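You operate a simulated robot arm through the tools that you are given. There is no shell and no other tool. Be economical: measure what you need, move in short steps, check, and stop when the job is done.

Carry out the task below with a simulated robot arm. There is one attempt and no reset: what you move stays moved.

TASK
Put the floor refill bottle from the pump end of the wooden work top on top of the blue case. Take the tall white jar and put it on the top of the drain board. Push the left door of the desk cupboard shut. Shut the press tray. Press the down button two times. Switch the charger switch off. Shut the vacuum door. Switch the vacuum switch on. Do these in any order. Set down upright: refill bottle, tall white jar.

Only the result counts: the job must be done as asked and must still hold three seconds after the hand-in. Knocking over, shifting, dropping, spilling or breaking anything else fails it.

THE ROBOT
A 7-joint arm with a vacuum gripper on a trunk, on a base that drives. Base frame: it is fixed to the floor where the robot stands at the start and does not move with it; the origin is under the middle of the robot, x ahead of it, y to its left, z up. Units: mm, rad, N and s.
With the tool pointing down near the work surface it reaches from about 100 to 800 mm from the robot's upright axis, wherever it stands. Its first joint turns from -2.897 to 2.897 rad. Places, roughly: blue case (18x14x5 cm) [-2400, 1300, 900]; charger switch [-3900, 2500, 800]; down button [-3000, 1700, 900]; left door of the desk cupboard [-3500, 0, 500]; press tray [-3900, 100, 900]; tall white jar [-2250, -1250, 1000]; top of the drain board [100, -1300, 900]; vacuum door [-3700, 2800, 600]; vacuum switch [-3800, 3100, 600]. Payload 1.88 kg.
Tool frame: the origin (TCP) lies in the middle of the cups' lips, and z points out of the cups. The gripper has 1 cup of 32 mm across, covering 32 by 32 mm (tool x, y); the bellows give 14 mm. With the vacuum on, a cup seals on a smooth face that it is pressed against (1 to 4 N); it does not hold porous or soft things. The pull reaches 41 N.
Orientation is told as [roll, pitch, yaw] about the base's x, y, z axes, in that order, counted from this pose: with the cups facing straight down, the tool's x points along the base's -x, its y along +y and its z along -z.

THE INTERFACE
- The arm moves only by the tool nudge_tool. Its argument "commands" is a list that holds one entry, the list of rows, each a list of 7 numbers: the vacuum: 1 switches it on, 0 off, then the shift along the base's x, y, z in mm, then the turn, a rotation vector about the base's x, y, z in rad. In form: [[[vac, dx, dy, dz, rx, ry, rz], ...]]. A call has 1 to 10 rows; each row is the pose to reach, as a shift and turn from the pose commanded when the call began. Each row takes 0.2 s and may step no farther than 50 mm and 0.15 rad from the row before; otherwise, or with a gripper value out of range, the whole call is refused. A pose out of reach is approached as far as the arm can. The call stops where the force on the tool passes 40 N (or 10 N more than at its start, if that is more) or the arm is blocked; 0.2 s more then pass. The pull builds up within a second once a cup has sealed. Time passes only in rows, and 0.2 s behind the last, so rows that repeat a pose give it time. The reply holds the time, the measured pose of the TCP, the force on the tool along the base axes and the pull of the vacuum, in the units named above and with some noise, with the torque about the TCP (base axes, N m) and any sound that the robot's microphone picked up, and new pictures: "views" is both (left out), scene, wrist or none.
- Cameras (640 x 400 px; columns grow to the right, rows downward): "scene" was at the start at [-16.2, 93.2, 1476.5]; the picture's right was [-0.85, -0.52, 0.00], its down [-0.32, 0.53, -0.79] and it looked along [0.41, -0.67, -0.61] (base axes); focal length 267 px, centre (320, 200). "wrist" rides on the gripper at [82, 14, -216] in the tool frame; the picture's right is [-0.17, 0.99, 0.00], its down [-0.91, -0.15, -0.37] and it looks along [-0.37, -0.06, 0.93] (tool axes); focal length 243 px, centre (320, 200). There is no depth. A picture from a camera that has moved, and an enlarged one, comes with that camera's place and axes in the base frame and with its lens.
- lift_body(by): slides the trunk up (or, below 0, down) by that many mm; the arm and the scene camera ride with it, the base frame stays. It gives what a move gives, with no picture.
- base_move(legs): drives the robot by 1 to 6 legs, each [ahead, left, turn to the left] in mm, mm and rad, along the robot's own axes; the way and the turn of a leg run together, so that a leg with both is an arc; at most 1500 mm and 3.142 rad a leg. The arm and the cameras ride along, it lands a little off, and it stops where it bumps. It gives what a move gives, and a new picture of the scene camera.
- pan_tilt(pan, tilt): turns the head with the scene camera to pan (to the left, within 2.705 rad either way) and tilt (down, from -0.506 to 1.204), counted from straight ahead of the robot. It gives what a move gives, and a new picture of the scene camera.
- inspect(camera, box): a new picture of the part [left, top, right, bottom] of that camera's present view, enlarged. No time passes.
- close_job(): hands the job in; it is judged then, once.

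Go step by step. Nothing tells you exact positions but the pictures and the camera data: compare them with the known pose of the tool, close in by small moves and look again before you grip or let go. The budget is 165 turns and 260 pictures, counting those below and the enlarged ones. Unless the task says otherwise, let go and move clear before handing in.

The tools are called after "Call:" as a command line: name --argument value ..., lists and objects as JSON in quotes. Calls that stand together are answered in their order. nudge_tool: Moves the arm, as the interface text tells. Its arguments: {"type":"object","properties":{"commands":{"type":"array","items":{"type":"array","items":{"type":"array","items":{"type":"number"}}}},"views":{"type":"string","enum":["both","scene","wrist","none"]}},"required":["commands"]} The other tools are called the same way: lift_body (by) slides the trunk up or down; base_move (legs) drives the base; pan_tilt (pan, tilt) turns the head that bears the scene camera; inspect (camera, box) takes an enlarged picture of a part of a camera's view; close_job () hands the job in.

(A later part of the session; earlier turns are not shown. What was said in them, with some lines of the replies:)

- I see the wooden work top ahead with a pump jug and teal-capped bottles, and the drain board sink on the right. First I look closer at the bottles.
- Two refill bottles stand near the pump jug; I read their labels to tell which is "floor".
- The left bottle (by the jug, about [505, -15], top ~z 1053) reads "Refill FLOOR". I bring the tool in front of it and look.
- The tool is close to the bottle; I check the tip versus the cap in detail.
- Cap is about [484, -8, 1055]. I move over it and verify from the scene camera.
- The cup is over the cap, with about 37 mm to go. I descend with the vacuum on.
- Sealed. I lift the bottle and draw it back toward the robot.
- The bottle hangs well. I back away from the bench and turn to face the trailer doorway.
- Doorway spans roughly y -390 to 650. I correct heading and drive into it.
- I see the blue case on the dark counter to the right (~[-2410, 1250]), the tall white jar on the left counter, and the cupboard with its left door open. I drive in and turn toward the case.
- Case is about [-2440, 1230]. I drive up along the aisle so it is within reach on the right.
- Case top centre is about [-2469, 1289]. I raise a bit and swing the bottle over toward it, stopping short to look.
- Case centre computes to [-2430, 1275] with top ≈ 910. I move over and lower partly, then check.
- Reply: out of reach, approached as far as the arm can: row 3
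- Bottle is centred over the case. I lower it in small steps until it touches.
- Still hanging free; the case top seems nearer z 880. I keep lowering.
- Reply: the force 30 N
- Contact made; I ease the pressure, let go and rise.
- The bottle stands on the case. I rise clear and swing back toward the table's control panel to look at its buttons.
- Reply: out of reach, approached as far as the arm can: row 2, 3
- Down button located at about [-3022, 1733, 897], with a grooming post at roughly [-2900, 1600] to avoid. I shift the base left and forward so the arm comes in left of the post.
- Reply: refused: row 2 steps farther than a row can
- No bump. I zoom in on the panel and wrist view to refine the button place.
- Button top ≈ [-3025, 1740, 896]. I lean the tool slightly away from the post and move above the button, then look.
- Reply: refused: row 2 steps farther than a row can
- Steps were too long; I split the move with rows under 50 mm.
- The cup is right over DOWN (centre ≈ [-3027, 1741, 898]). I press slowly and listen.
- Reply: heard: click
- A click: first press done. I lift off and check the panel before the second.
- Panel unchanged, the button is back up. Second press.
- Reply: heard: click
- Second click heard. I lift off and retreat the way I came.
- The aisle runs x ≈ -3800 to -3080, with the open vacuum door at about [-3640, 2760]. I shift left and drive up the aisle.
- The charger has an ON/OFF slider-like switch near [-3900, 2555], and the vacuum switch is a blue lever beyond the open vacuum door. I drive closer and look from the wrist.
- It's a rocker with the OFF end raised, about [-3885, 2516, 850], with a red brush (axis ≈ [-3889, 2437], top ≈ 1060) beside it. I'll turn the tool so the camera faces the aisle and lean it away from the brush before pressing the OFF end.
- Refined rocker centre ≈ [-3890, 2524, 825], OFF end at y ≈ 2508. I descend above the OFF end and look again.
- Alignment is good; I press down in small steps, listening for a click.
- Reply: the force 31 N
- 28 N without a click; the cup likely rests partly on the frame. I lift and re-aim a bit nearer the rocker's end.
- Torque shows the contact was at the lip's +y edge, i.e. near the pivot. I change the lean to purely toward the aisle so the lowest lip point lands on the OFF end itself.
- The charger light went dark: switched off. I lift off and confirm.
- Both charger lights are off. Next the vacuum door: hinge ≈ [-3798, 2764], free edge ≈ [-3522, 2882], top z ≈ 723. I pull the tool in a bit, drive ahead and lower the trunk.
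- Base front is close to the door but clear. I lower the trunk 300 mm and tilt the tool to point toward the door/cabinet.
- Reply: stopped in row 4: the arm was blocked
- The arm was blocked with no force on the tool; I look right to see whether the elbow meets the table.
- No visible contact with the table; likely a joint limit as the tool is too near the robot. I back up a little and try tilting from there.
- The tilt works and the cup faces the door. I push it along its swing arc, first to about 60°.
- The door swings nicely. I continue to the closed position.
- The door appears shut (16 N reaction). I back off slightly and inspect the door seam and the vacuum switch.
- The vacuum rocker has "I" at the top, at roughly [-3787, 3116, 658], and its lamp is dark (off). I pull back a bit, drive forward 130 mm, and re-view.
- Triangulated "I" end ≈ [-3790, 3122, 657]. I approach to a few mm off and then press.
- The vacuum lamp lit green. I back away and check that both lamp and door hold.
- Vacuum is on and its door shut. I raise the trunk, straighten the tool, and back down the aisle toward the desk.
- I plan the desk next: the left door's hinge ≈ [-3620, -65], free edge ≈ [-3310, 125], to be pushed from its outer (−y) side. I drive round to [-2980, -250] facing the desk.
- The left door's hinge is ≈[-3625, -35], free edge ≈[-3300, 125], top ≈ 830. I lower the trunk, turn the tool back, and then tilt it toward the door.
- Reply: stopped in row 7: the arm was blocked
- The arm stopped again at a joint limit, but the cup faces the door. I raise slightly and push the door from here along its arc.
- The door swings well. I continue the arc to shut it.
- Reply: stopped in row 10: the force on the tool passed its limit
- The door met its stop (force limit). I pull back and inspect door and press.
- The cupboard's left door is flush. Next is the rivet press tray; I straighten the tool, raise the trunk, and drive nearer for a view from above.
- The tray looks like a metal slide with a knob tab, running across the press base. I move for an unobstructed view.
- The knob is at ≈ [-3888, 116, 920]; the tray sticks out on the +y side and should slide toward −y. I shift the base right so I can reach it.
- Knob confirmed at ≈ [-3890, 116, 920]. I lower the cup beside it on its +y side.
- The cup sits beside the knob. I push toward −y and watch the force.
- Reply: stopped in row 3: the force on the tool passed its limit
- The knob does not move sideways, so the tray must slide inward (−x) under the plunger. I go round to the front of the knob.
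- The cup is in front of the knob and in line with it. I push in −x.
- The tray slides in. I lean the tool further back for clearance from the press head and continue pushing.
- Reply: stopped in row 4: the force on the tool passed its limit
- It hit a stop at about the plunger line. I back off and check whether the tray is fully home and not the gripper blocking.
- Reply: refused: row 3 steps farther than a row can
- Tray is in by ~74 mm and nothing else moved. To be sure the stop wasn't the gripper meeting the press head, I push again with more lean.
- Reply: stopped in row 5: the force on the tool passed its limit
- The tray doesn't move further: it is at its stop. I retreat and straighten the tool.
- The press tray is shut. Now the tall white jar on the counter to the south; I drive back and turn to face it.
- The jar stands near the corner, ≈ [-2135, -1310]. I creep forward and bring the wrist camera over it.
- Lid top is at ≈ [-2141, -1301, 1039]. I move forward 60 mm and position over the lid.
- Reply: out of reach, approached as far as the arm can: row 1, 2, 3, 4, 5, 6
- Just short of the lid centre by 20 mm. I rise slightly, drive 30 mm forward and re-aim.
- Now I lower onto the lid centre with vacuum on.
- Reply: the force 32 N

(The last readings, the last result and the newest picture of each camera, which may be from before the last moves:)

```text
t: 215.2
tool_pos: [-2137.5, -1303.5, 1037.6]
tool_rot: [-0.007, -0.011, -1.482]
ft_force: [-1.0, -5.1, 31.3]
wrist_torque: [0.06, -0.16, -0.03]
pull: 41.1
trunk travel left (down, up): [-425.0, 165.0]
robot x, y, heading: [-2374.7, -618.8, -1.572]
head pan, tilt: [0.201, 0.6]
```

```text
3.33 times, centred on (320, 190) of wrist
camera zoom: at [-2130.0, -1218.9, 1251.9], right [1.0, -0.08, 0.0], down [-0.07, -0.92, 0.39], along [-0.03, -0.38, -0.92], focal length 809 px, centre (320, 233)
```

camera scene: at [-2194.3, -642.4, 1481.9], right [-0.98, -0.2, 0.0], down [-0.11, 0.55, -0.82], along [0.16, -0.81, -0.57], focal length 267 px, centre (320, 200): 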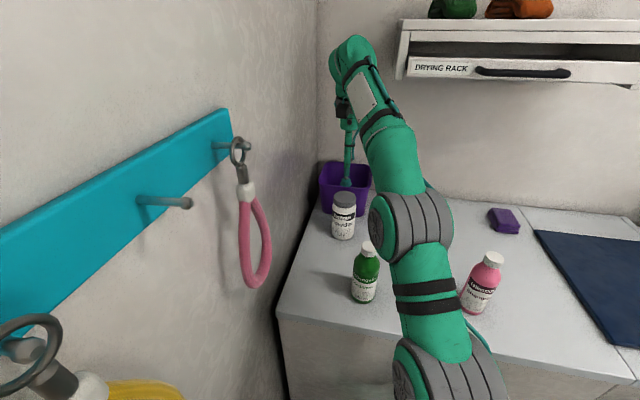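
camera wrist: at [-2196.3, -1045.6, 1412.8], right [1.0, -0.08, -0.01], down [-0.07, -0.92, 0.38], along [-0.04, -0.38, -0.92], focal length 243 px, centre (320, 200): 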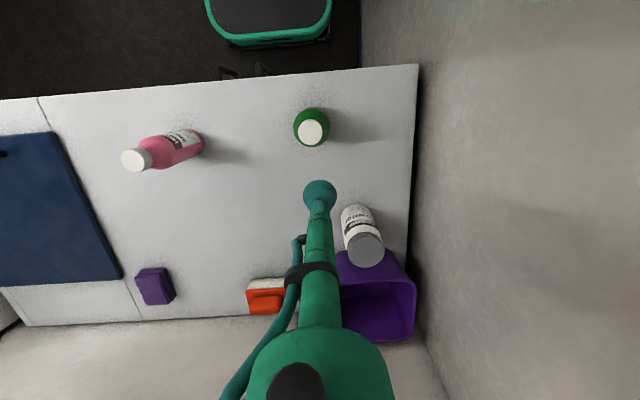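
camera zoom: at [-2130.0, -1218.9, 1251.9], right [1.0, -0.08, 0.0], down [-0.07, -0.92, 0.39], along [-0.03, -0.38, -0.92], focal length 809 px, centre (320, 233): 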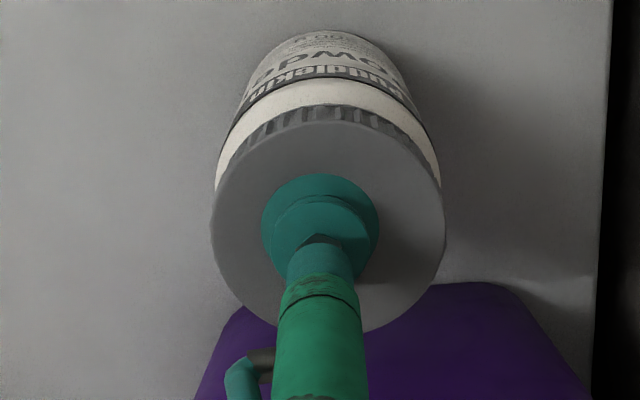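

Sealed on the lid. I lift straight up, then bring the jar back high over the bottles.

Call:
nudge_tool --commands '[[[1, 0, 0, 20, 0, 0, 0], [1, 0, 5, 55, 0, 0, 0], [1, 0, 15, 95, 0, 0, 0], [1, -5, 30, 135, 0, 0, 0], [1, -15, 50, 170, 0, 0, 0], [1, -30, 75, 200, 0, 0, 0], [1, -50, 105, 225, 0, 0, 0], [1, -75, 140, 230, 0, 0, 0], [1, -100, 175, 230, 0, 0, 0], [1, -125, 215, 230, 0, 0, 0]]]' --views "both"

```text
t: 217.4
tool_pos: [-2261.2, -1088.0, 1265.8]
tool_rot: [-0.007, -0.006, -1.483]
ft_force: [0.8, -0.5, -1.9]
wrist_torque: [-0.03, 0.01, -0.02]
pull: 40.6
out of reach, approached as far as the arm can: row 3, 4, 5, 6, 7, 8
trunk travel left (down, up): [-425.0, 165.0]
robot x, y, heading: [-2375.1, -618.8, -1.57]
head pan, tilt: [0.201, 0.6]
camera scene: at [-2194.7, -641.5, 1482.0], right [-0.98, -0.2, 0.0], down [-0.11, 0.55, -0.83], along [0.16, -0.81, -0.56], focal length 267 px, centre (320, 200)
camera wrist: at [-2253.6, -1005.2, 1480.2], right [1.0, -0.08, -0.01], down [-0.07, -0.92, 0.38], along [-0.04, -0.38, -0.92], focal length 243 px, centre (320, 200)
```

scene: 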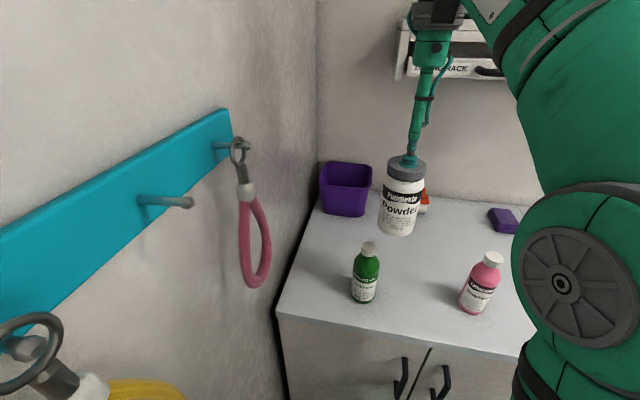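
wrist: 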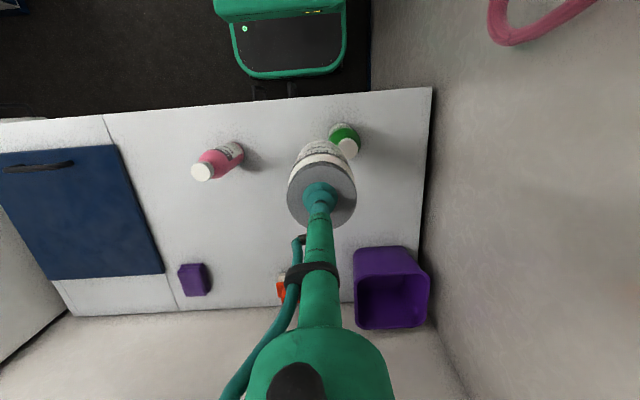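

The jar hangs well. I tuck it in front of the robot, then back up and leave the trailer.

Call:
nudge_tool --commands '[[[1, -30, 30, 0, 0, 0, 0], [1, -60, 60, 0, 0, 0, 0], [1, -90, 90, 0, 0, 0, 0], [1, -112, 115, 0, 0, 0, 0], [1, -112, 115, 0, 0, 0, 0]]]' --views "none"

Call:
base_move --legs '[[-740, 0, 0], [0, 0, 1.57]]'

Call:
pan_tilt --pan 0.0 --tilt 0.5

```text
t: 218.7
tool_pos: [-2374.5, -972.6, 1265.9]
tool_rot: [-0.006, -0.004, -1.481]
ft_force: [-0.1, 0.4, -2.0]
wrist_torque: [0.0, -0.04, 0.01]
pull: 40.8
trunk travel left (down, up): [-425.0, 165.0]
robot x, y, heading: [-2370.7, -623.6, -1.572]
head pan, tilt: [0.201, 0.6]
```

```text
t: 226.4
tool_pos: [-2020.2, 116.1, 1266.5]
tool_rot: [-0.006, -0.004, 0.079]
ft_force: [0.1, -0.6, -1.0]
wrist_torque: [0.02, -0.01, 0.02]
pull: 40.6
trunk travel left (down, up): [-425.0, 165.0]
robot x, y, heading: [-2380.8, 118.7, -0.008]
head pan, tilt: [0.201, 0.6]
camera scene: at [-2348.0, 302.9, 1481.9], right [0.19, -0.98, 0.0], down [-0.55, -0.11, -0.83], along [0.81, 0.16, -0.56], focal length 267 px, centre (320, 200)
```

scene: 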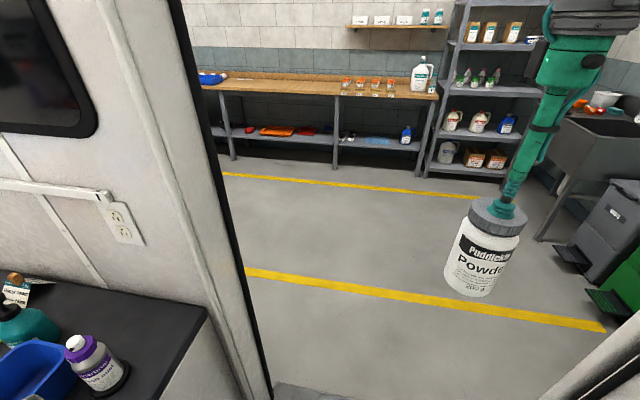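

```text
t: 227.2
tool_pos: [-2021.0, 115.9, 1265.8]
tool_rot: [-0.007, -0.004, 0.077]
ft_force: [-0.2, -0.2, -2.7]
wrist_torque: [0.03, 0.02, -0.01]
pull: 40.9
trunk travel left (down, up): [-425.0, 165.0]
robot x, y, heading: [-2375.2, 118.3, -0.009]
head pan, tilt: [0.0, 0.499]
camera scene: at [-2343.8, 285.3, 1491.0], right [-0.01, -1.0, 0.0], down [-0.48, 0.0, -0.88], along [0.88, -0.01, -0.48], focal length 267 px, centre (320, 200)
```

scene: 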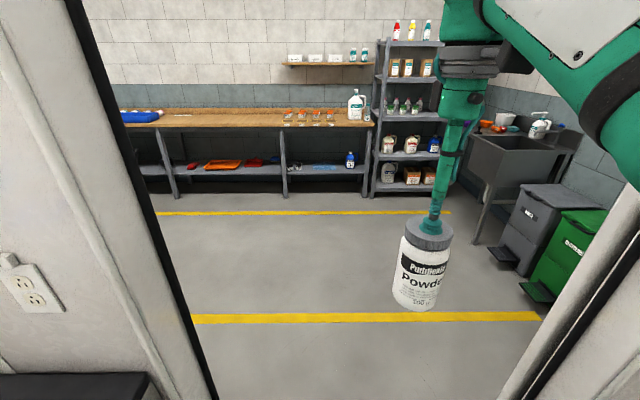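

The way out is clear. I drive out of the trailer and turn to face the drain board.

Call:
base_move --legs '[[1450, 0, 0], [950, 0, 0], [0, 0, -1.56]]'

Call:
pan_tilt --pan 0.0 --tilt 0.6

```text
t: 242.8
tool_pos: [16.7, -293.2, 1264.8]
tool_rot: [-0.007, -0.004, -1.512]
ft_force: [0.1, -0.4, -1.7]
wrist_torque: [-0.01, -0.01, 0.01]
pull: 41.0
trunk travel left (down, up): [-425.0, 165.0]
robot x, y, heading: [29.1, 61.3, -1.601]
head pan, tilt: [0.0, 0.499]
camera scene: at [188.8, 29.4, 1491.0], right [-1.0, 0.03, 0.0], down [0.01, 0.48, -0.88], along [-0.03, -0.88, -0.48], focal length 267 px, centre (320, 200)
```

scene: 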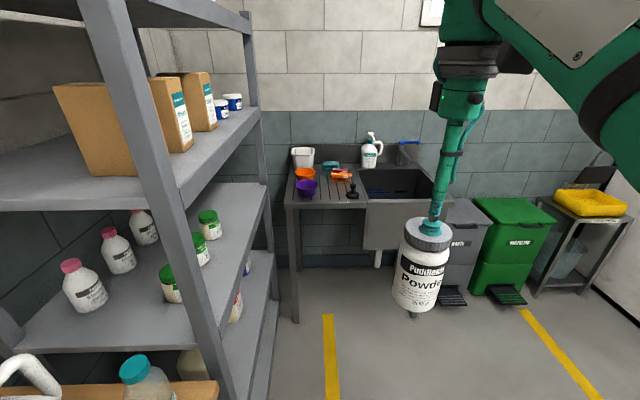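

```text
t: 243.4
tool_pos: [17.9, -293.7, 1265.3]
tool_rot: [-0.007, -0.003, -1.512]
ft_force: [0.9, 0.0, -2.2]
wrist_torque: [-0.01, 0.01, 0.05]
pull: 40.3
trunk travel left (down, up): [-425.0, 165.0]
robot x, y, heading: [25.0, 62.6, -1.599]
head pan, tilt: [0.0, 0.6]
camera scene: at [188.8, 32.0, 1482.0], right [-1.0, 0.03, 0.0], down [0.02, 0.56, -0.83], along [-0.02, -0.82, -0.56], focal length 267 px, centre (320, 200)
```

scene: 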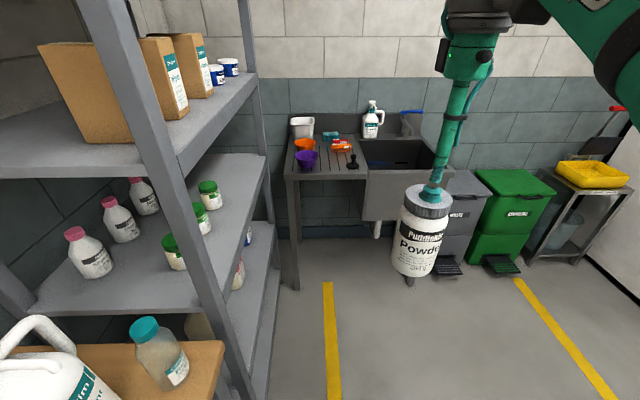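

Call:
inspect --camera "scene" --box '[275, 105, 395, 205]'

Call:
base_move --legs '[[0, 0, 0.03], [560, 0, 0]]'

Call:
pan_tilt --pan 0.0 --tilt 0.7

```text
4.00 times, centred on (335, 155) of scene
camera zoom: at [188.8, 32.0, 1482.0], right [-1.0, 0.03, 0.0], down [0.02, 0.56, -0.83], along [-0.02, -0.82, -0.56], focal length 1068 px, centre (260, 380)
```

zoom: 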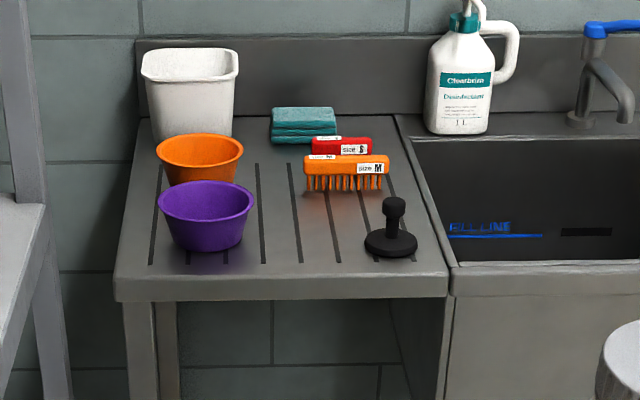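

```text
t: 247.0
tool_pos: [28.5, -855.4, 1265.9]
tool_rot: [-0.007, -0.003, -1.483]
ft_force: [0.2, 0.3, -1.6]
wrist_torque: [0.02, 0.0, 0.02]
pull: 41.1
trunk travel left (down, up): [-425.0, 165.0]
robot x, y, heading: [25.0, -496.6, -1.578]
head pan, tilt: [0.0, 0.6]
camera scene: at [189.6, -524.2, 1481.9], right [-1.0, 0.0, 0.0], down [0.0, 0.56, -0.83], along [0.0, -0.83, -0.56], focal length 267 px, centre (320, 200)
```

scene: 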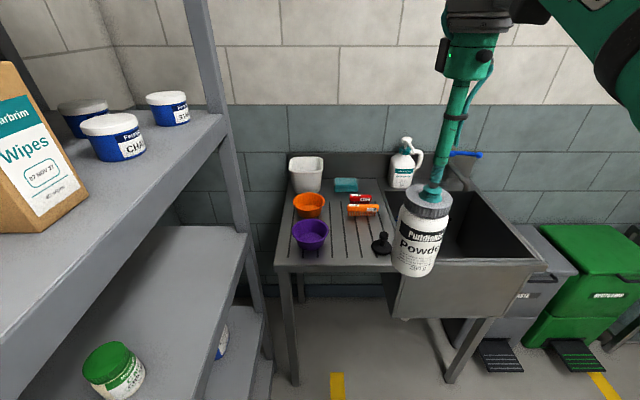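

```text
t: 247.7
tool_pos: [26.5, -854.3, 1266.3]
tool_rot: [-0.005, -0.004, -1.483]
ft_force: [1.1, -0.1, -1.5]
wrist_torque: [0.02, 0.05, -0.02]
pull: 41.0
trunk travel left (down, up): [-425.0, 165.0]
robot x, y, heading: [25.1, -501.4, -1.572]
head pan, tilt: [0.0, 0.7]
camera scene: at [189.7, -520.8, 1473.3], right [-1.0, 0.0, 0.0], down [0.0, 0.64, -0.77], along [0.0, -0.77, -0.64], focal length 267 px, centre (320, 200)
```

scene: 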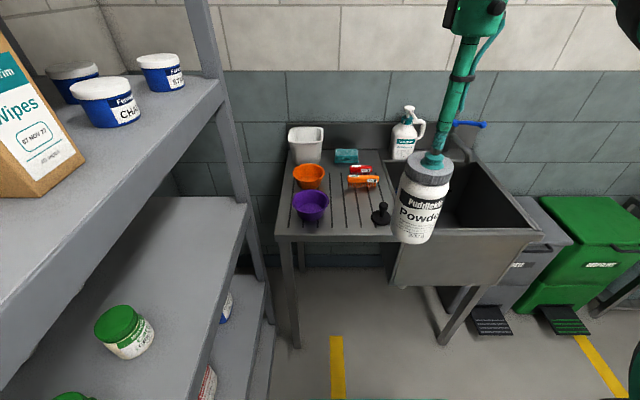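

Free spot on the board lies between the purple bowl and the black stamp, ≈ [92, -1160], board z ≈ 892. I bring the jar above it.

Call:
nudge_tool --commands '[[[1, 10, -40, 0, 0, 0, 0], [1, 20, -85, 0, 0, 0, 0], [1, 30, -130, 0, 0, 0, 0], [1, 40, -175, 0, 0, 0, 0], [1, 50, -220, 0, 0, 0, 0], [1, 58, -260, 0, 0, 0, 0], [1, 66, -300, 0, 0, 0, 0], [1, 66, -305, -30, 0, 0, 0], [1, 66, -305, -60, 0, 0, 0], [1, 66, -305, -60, 0, 0, 0]]]' --views "both"

Call:
inspect --camera "wrist" --box '[220, 80, 420, 230]'

Call:
inspect --camera "scene" --box '[270, 110, 430, 250]'

```text
t: 249.9
tool_pos: [90.0, -1144.2, 1188.2]
tool_rot: [-0.008, -0.006, -1.48]
ft_force: [0.8, -0.8, -2.2]
wrist_torque: [0.05, 0.01, -0.02]
pull: 40.7
out of reach, approached as far as the arm can: row 4, 5, 6, 7, 8, 9, 10
trunk travel left (down, up): [-425.0, 165.0]
robot x, y, heading: [26.8, -499.1, -1.572]
head pan, tilt: [0.0, 0.7]
camera scene: at [189.7, -521.2, 1473.3], right [-1.0, 0.0, 0.0], down [0.0, 0.64, -0.76], along [0.0, -0.76, -0.64], focal length 267 px, centre (320, 200)
camera wrist: at [97.7, -1061.4, 1403.4], right [1.0, -0.08, -0.01], down [-0.07, -0.92, 0.38], along [-0.04, -0.38, -0.92], focal length 243 px, centre (320, 200)
```

scene: 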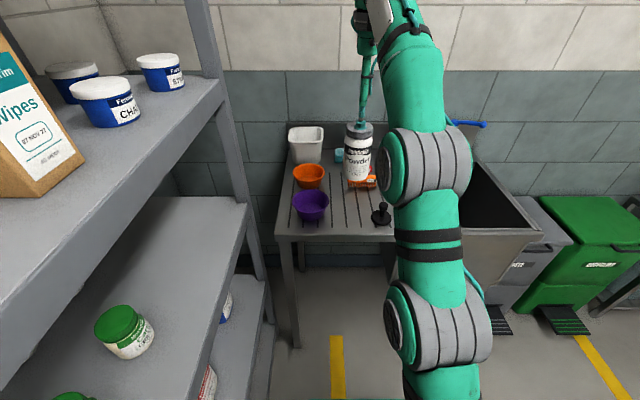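
wrist: 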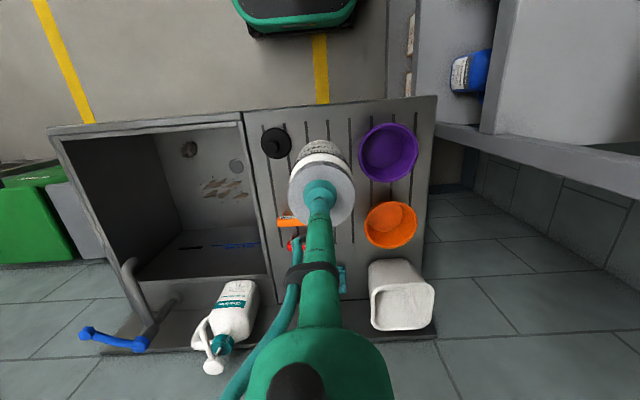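

```text
2.67 times, centred on (320, 155) of wrist
camera zoom: at [97.7, -1061.4, 1403.4], right [1.0, -0.08, -0.01], down [-0.07, -0.92, 0.38], along [-0.04, -0.38, -0.92], focal length 647 px, centre (320, 320)
```

zoom: 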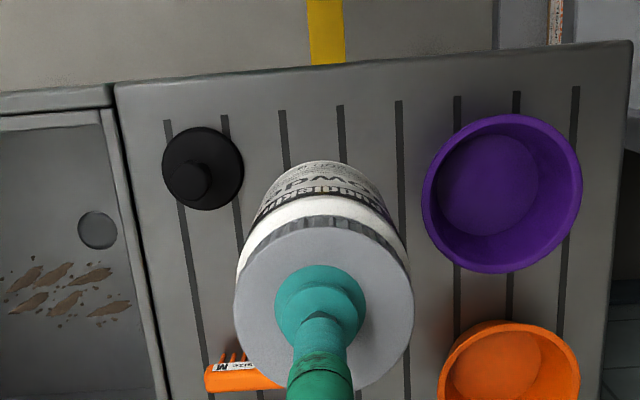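

```text
2.86 times, centred on (350, 180) of scene
camera zoom: at [189.7, -521.2, 1473.3], right [-1.0, 0.0, 0.0], down [0.0, 0.64, -0.76], along [0.0, -0.76, -0.64], focal length 763 px, centre (234, 257)
```

zoom: 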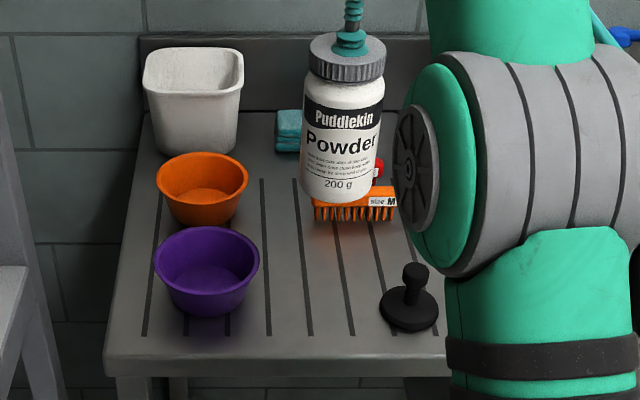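

The spot directly beneath is clear of bowl, stamp and brush. I lower the jar to just above the board.

Call:
nudge_tool --commands '[[[1, 0, 5, -35, 0, 0, 0], [1, 0, 5, -70, 0, 0, 0], [1, 0, 5, -100, 0, 0, 0], [1, 0, 5, -125, 0, 0, 0], [1, 0, 5, -135, 0, 0, 0], [1, 0, 5, -135, 0, 0, 0]]]' --views "none"

Call:
inspect --camera "wrist" --box '[220, 80, 420, 230]'

Call:
inspect --camera "scene" --box '[270, 130, 430, 250]'

```text
t: 251.3
tool_pos: [92.1, -1138.5, 1051.8]
tool_rot: [-0.005, -0.003, -1.483]
ft_force: [-0.2, -1.0, -1.8]
wrist_torque: [-0.01, 0.01, 0.01]
pull: 40.8
trunk travel left (down, up): [-425.0, 165.0]
robot x, y, heading: [29.4, -498.0, -1.572]
head pan, tilt: [0.0, 0.7]
```

```text
2.67 times, centred on (320, 155) of wrist
camera zoom: at [99.4, -1055.4, 1266.7], right [1.0, -0.08, -0.01], down [-0.07, -0.92, 0.38], along [-0.04, -0.38, -0.93], focal length 647 px, centre (320, 320)
```

zoom: 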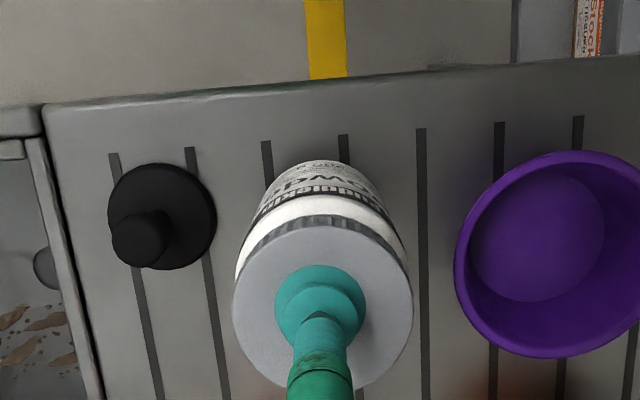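

```text
3.33 times, centred on (350, 190) of scene
camera zoom: at [189.7, -520.9, 1473.3], right [-1.0, 0.0, 0.0], down [0.0, 0.64, -0.76], along [0.0, -0.76, -0.64], focal length 890 px, centre (220, 233)
```

zoom: 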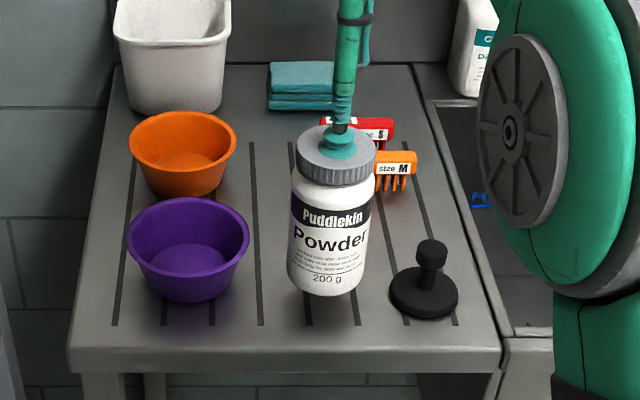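

Call:
nudge_tool --commands '[[[1, 0, -5, -5, 0, 0, 0], [1, 0, -5, -9, 0, 0, 0], [1, 0, -5, -9, 0, 0, 0]]]' --views "none"

Call:
nudge_tool --commands '[[[1, 0, 0, -3, 0, 0, 0], [1, 0, 0, -6, 0, 0, 0], [1, 0, 0, -6, 0, 0, 0]]]' --views "none"

```text
t: 252.1
tool_pos: [91.9, -1143.4, 1042.5]
tool_rot: [-0.007, -0.004, -1.485]
ft_force: [0.7, -0.5, -2.3]
wrist_torque: [-0.02, -0.03, 0.05]
pull: 40.8
trunk travel left (down, up): [-425.0, 165.0]
robot x, y, heading: [26.7, -499.8, -1.574]
head pan, tilt: [0.0, 0.7]
```

```text
t: 252.9
tool_pos: [92.0, -1144.0, 1037.8]
tool_rot: [-0.007, -0.002, -1.483]
ft_force: [1.1, 0.4, -2.1]
wrist_torque: [0.01, -0.03, 0.03]
pull: 40.7
trunk travel left (down, up): [-425.0, 165.0]
robot x, y, heading: [28.4, -494.5, -1.574]
head pan, tilt: [0.0, 0.7]
```

Call:
nudge_tool --commands '[[[1, 0, 0, -3, 0, 0, 0], [1, 0, 0, -6, 0, 0, 0], [1, 0, 0, -6, 0, 0, 0]]]' --views "none"

Call:
nudge_tool --commands '[[[1, 0, 0, -3, 0, 0, 0], [1, 0, 0, -5, 0, 0, 0], [1, 0, 0, -5, 0, 0, 0]]]' --views "none"

Call:
inspect --camera "scene" --box '[270, 130, 430, 250]'

```text
t: 253.7
tool_pos: [92.2, -1143.5, 1030.9]
tool_rot: [-0.008, -0.004, -1.482]
ft_force: [-0.7, -0.1, -0.9]
wrist_torque: [-0.01, 0.02, -0.03]
pull: 40.7
trunk travel left (down, up): [-425.0, 165.0]
robot x, y, heading: [29.6, -499.0, -1.573]
head pan, tilt: [0.0, 0.7]
```

```text
t: 254.5
tool_pos: [91.8, -1143.0, 1026.8]
tool_rot: [-0.005, -0.002, -1.484]
ft_force: [0.3, -0.2, -2.1]
wrist_torque: [0.01, 0.02, -0.01]
pull: 40.5
trunk travel left (down, up): [-425.0, 165.0]
robot x, y, heading: [27.9, -501.8, -1.571]
head pan, tilt: [0.0, 0.7]
```

```text
3.33 times, centred on (350, 190) of scene
camera zoom: at [189.7, -520.9, 1473.3], right [-1.0, 0.0, 0.0], down [0.0, 0.64, -0.76], along [0.0, -0.76, -0.64], focal length 890 px, centre (220, 233)
```

zoom: 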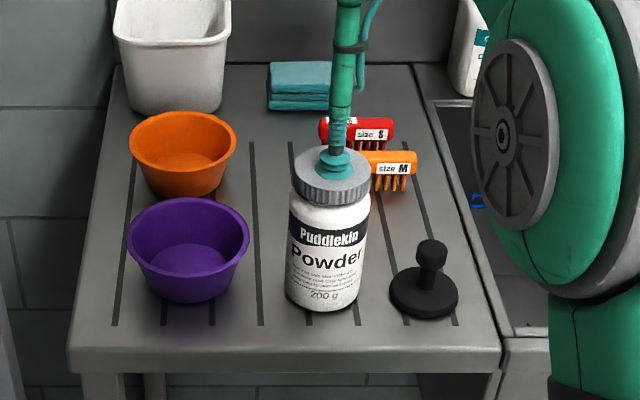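

Nearly touching; a few more small steps.

Call:
nudge_tool --commands '[[[1, 0, 0, -2, 0, 0, 0], [1, 0, 0, -4, 0, 0, 0], [1, 0, 0, -4, 0, 0, 0]]]' --views "none"

Call:
nudge_tool --commands '[[[1, 0, 0, -2, 0, 0, 0], [1, 0, 0, -4, 0, 0, 0], [1, 0, 0, -4, 0, 0, 0]]]' --views "none"

```text
t: 255.3
tool_pos: [91.6, -1143.4, 1025.6]
tool_rot: [-0.007, -0.008, -1.484]
ft_force: [-2.0, -0.1, 15.3]
wrist_torque: [0.13, -0.01, -0.01]
pull: 40.1
trunk travel left (down, up): [-425.0, 165.0]
robot x, y, heading: [25.7, -500.3, -1.571]
head pan, tilt: [0.0, 0.7]
```

```text
t: 256.1
tool_pos: [91.0, -1144.1, 1021.5]
tool_rot: [-0.006, -0.009, -1.482]
ft_force: [-3.2, -4.5, 29.7]
wrist_torque: [0.11, -0.06, 0.04]
pull: 41.0
trunk travel left (down, up): [-425.0, 165.0]
robot x, y, heading: [28.5, -500.4, -1.571]
head pan, tilt: [0.0, 0.7]
```

Contact. I ease off, release and rise.

Call:
nudge_tool --commands '[[[1, 0, 0, 5, 0, 0, 0], [0, 0, 0, 5, 0, 0, 0], [0, 0, 0, 5, 0, 0, 0], [0, 0, 0, 5, 0, 0, 0], [0, 0, 0, 5, 0, 0, 0], [0, 0, 0, 5, 0, 0, 0], [0, 0, 0, 10, 0, 0, 0], [0, 0, 0, 30, 0, 0, 0], [0, 0, 0, 75, 0, 0, 0], [0, 0, 20, 115, 0, 0, 0]]]' --views "none"

Call:
nudge_tool --commands '[[[0, 0, 40, 20, 0, 0, 0], [0, 0, 85, 20, 0, 0, 0], [0, -20, 130, 20, 0, 0, 0], [0, -40, 170, 20, 0, 0, 0], [0, -60, 210, 20, 0, 0, 0]]]' --views "both"

Call:
inspect --camera "scene" --box '[270, 110, 430, 250]'

```text
t: 258.3
tool_pos: [95.2, -1125.4, 1131.8]
tool_rot: [-0.006, -0.004, -1.485]
ft_force: [0.6, 0.0, 0.0]
wrist_torque: [0.01, 0.01, 0.03]
pull: 0.1
trunk travel left (down, up): [-425.0, 165.0]
robot x, y, heading: [29.4, -500.3, -1.572]
head pan, tilt: [0.0, 0.7]
```

```text
t: 259.5
tool_pos: [33.4, -911.8, 1153.6]
tool_rot: [-0.006, -0.004, -1.482]
ft_force: [-0.3, -0.9, 0.6]
wrist_torque: [0.05, 0.01, 0.0]
pull: 0.1
trunk travel left (down, up): [-425.0, 165.0]
robot x, y, heading: [29.8, -499.9, -1.574]
head pan, tilt: [0.0, 0.7]
camera scene: at [189.7, -520.8, 1473.3], right [-1.0, 0.0, 0.0], down [0.0, 0.64, -0.76], along [0.0, -0.76, -0.64], focal length 267 px, centre (320, 200)
camera wrist: at [40.3, -830.3, 1368.8], right [1.0, -0.08, -0.01], down [-0.07, -0.92, 0.38], along [-0.04, -0.38, -0.93], focal length 243 px, centre (320, 200)
```

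scene: 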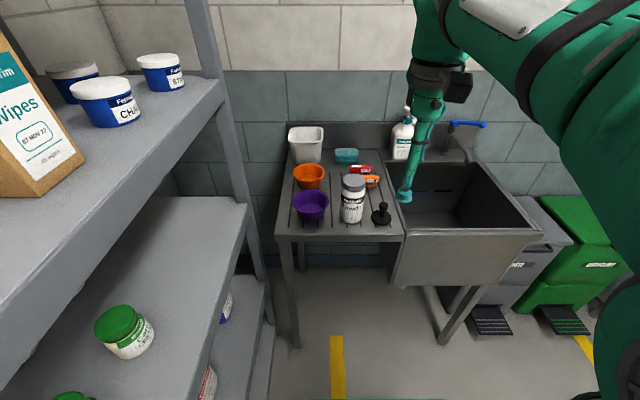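
wrist: 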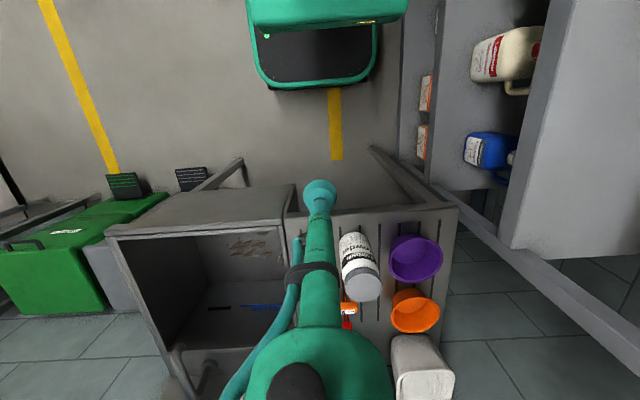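

```text
2.86 times, centred on (350, 180) of scene
camera zoom: at [189.7, -520.8, 1473.3], right [-1.0, 0.0, 0.0], down [0.0, 0.64, -0.76], along [0.0, -0.76, -0.64], focal length 763 px, centre (234, 257)
```

zoom: 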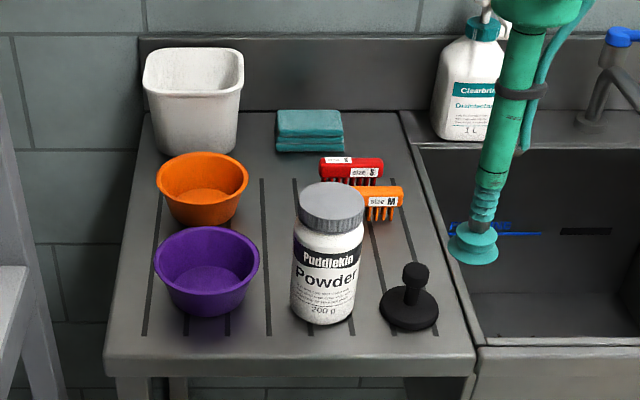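

The jar stands upright on the drain board, the tool is clear, and every other item has been done and checked. I hand in.

Call:
close_job

```text
The job is handed in.
```

I finished all eight items and handed the job in. I saw each result in the pictures, except the two button presses, which I only heard as clicks.

- **Floor refill bottle:** standing upright on the blue case.
- **Tall white jar:** standing upright on the drain board, clear of the bowl, stamp and brushes there. I took it to be the white jar labelled "Puddlekin Powder", the only match near the place you gave.
- **Left desk cupboard door:** pushed shut, flush with the right door.
- **Press tray:** pushed in until it met its stop. My first push was sideways at up to about 40 N and moved nothing; it slides straight in under the press.
- **Down button:** pressed twice, with a click each time.
- **Charger switch:** off; the dock lights I could see (red and teal) went dark.
- **Vacuum door:** shut.
- **Vacuum switch:** on, and its lamp lit green.

I saw nothing else moved or knocked over in the pictures I took.
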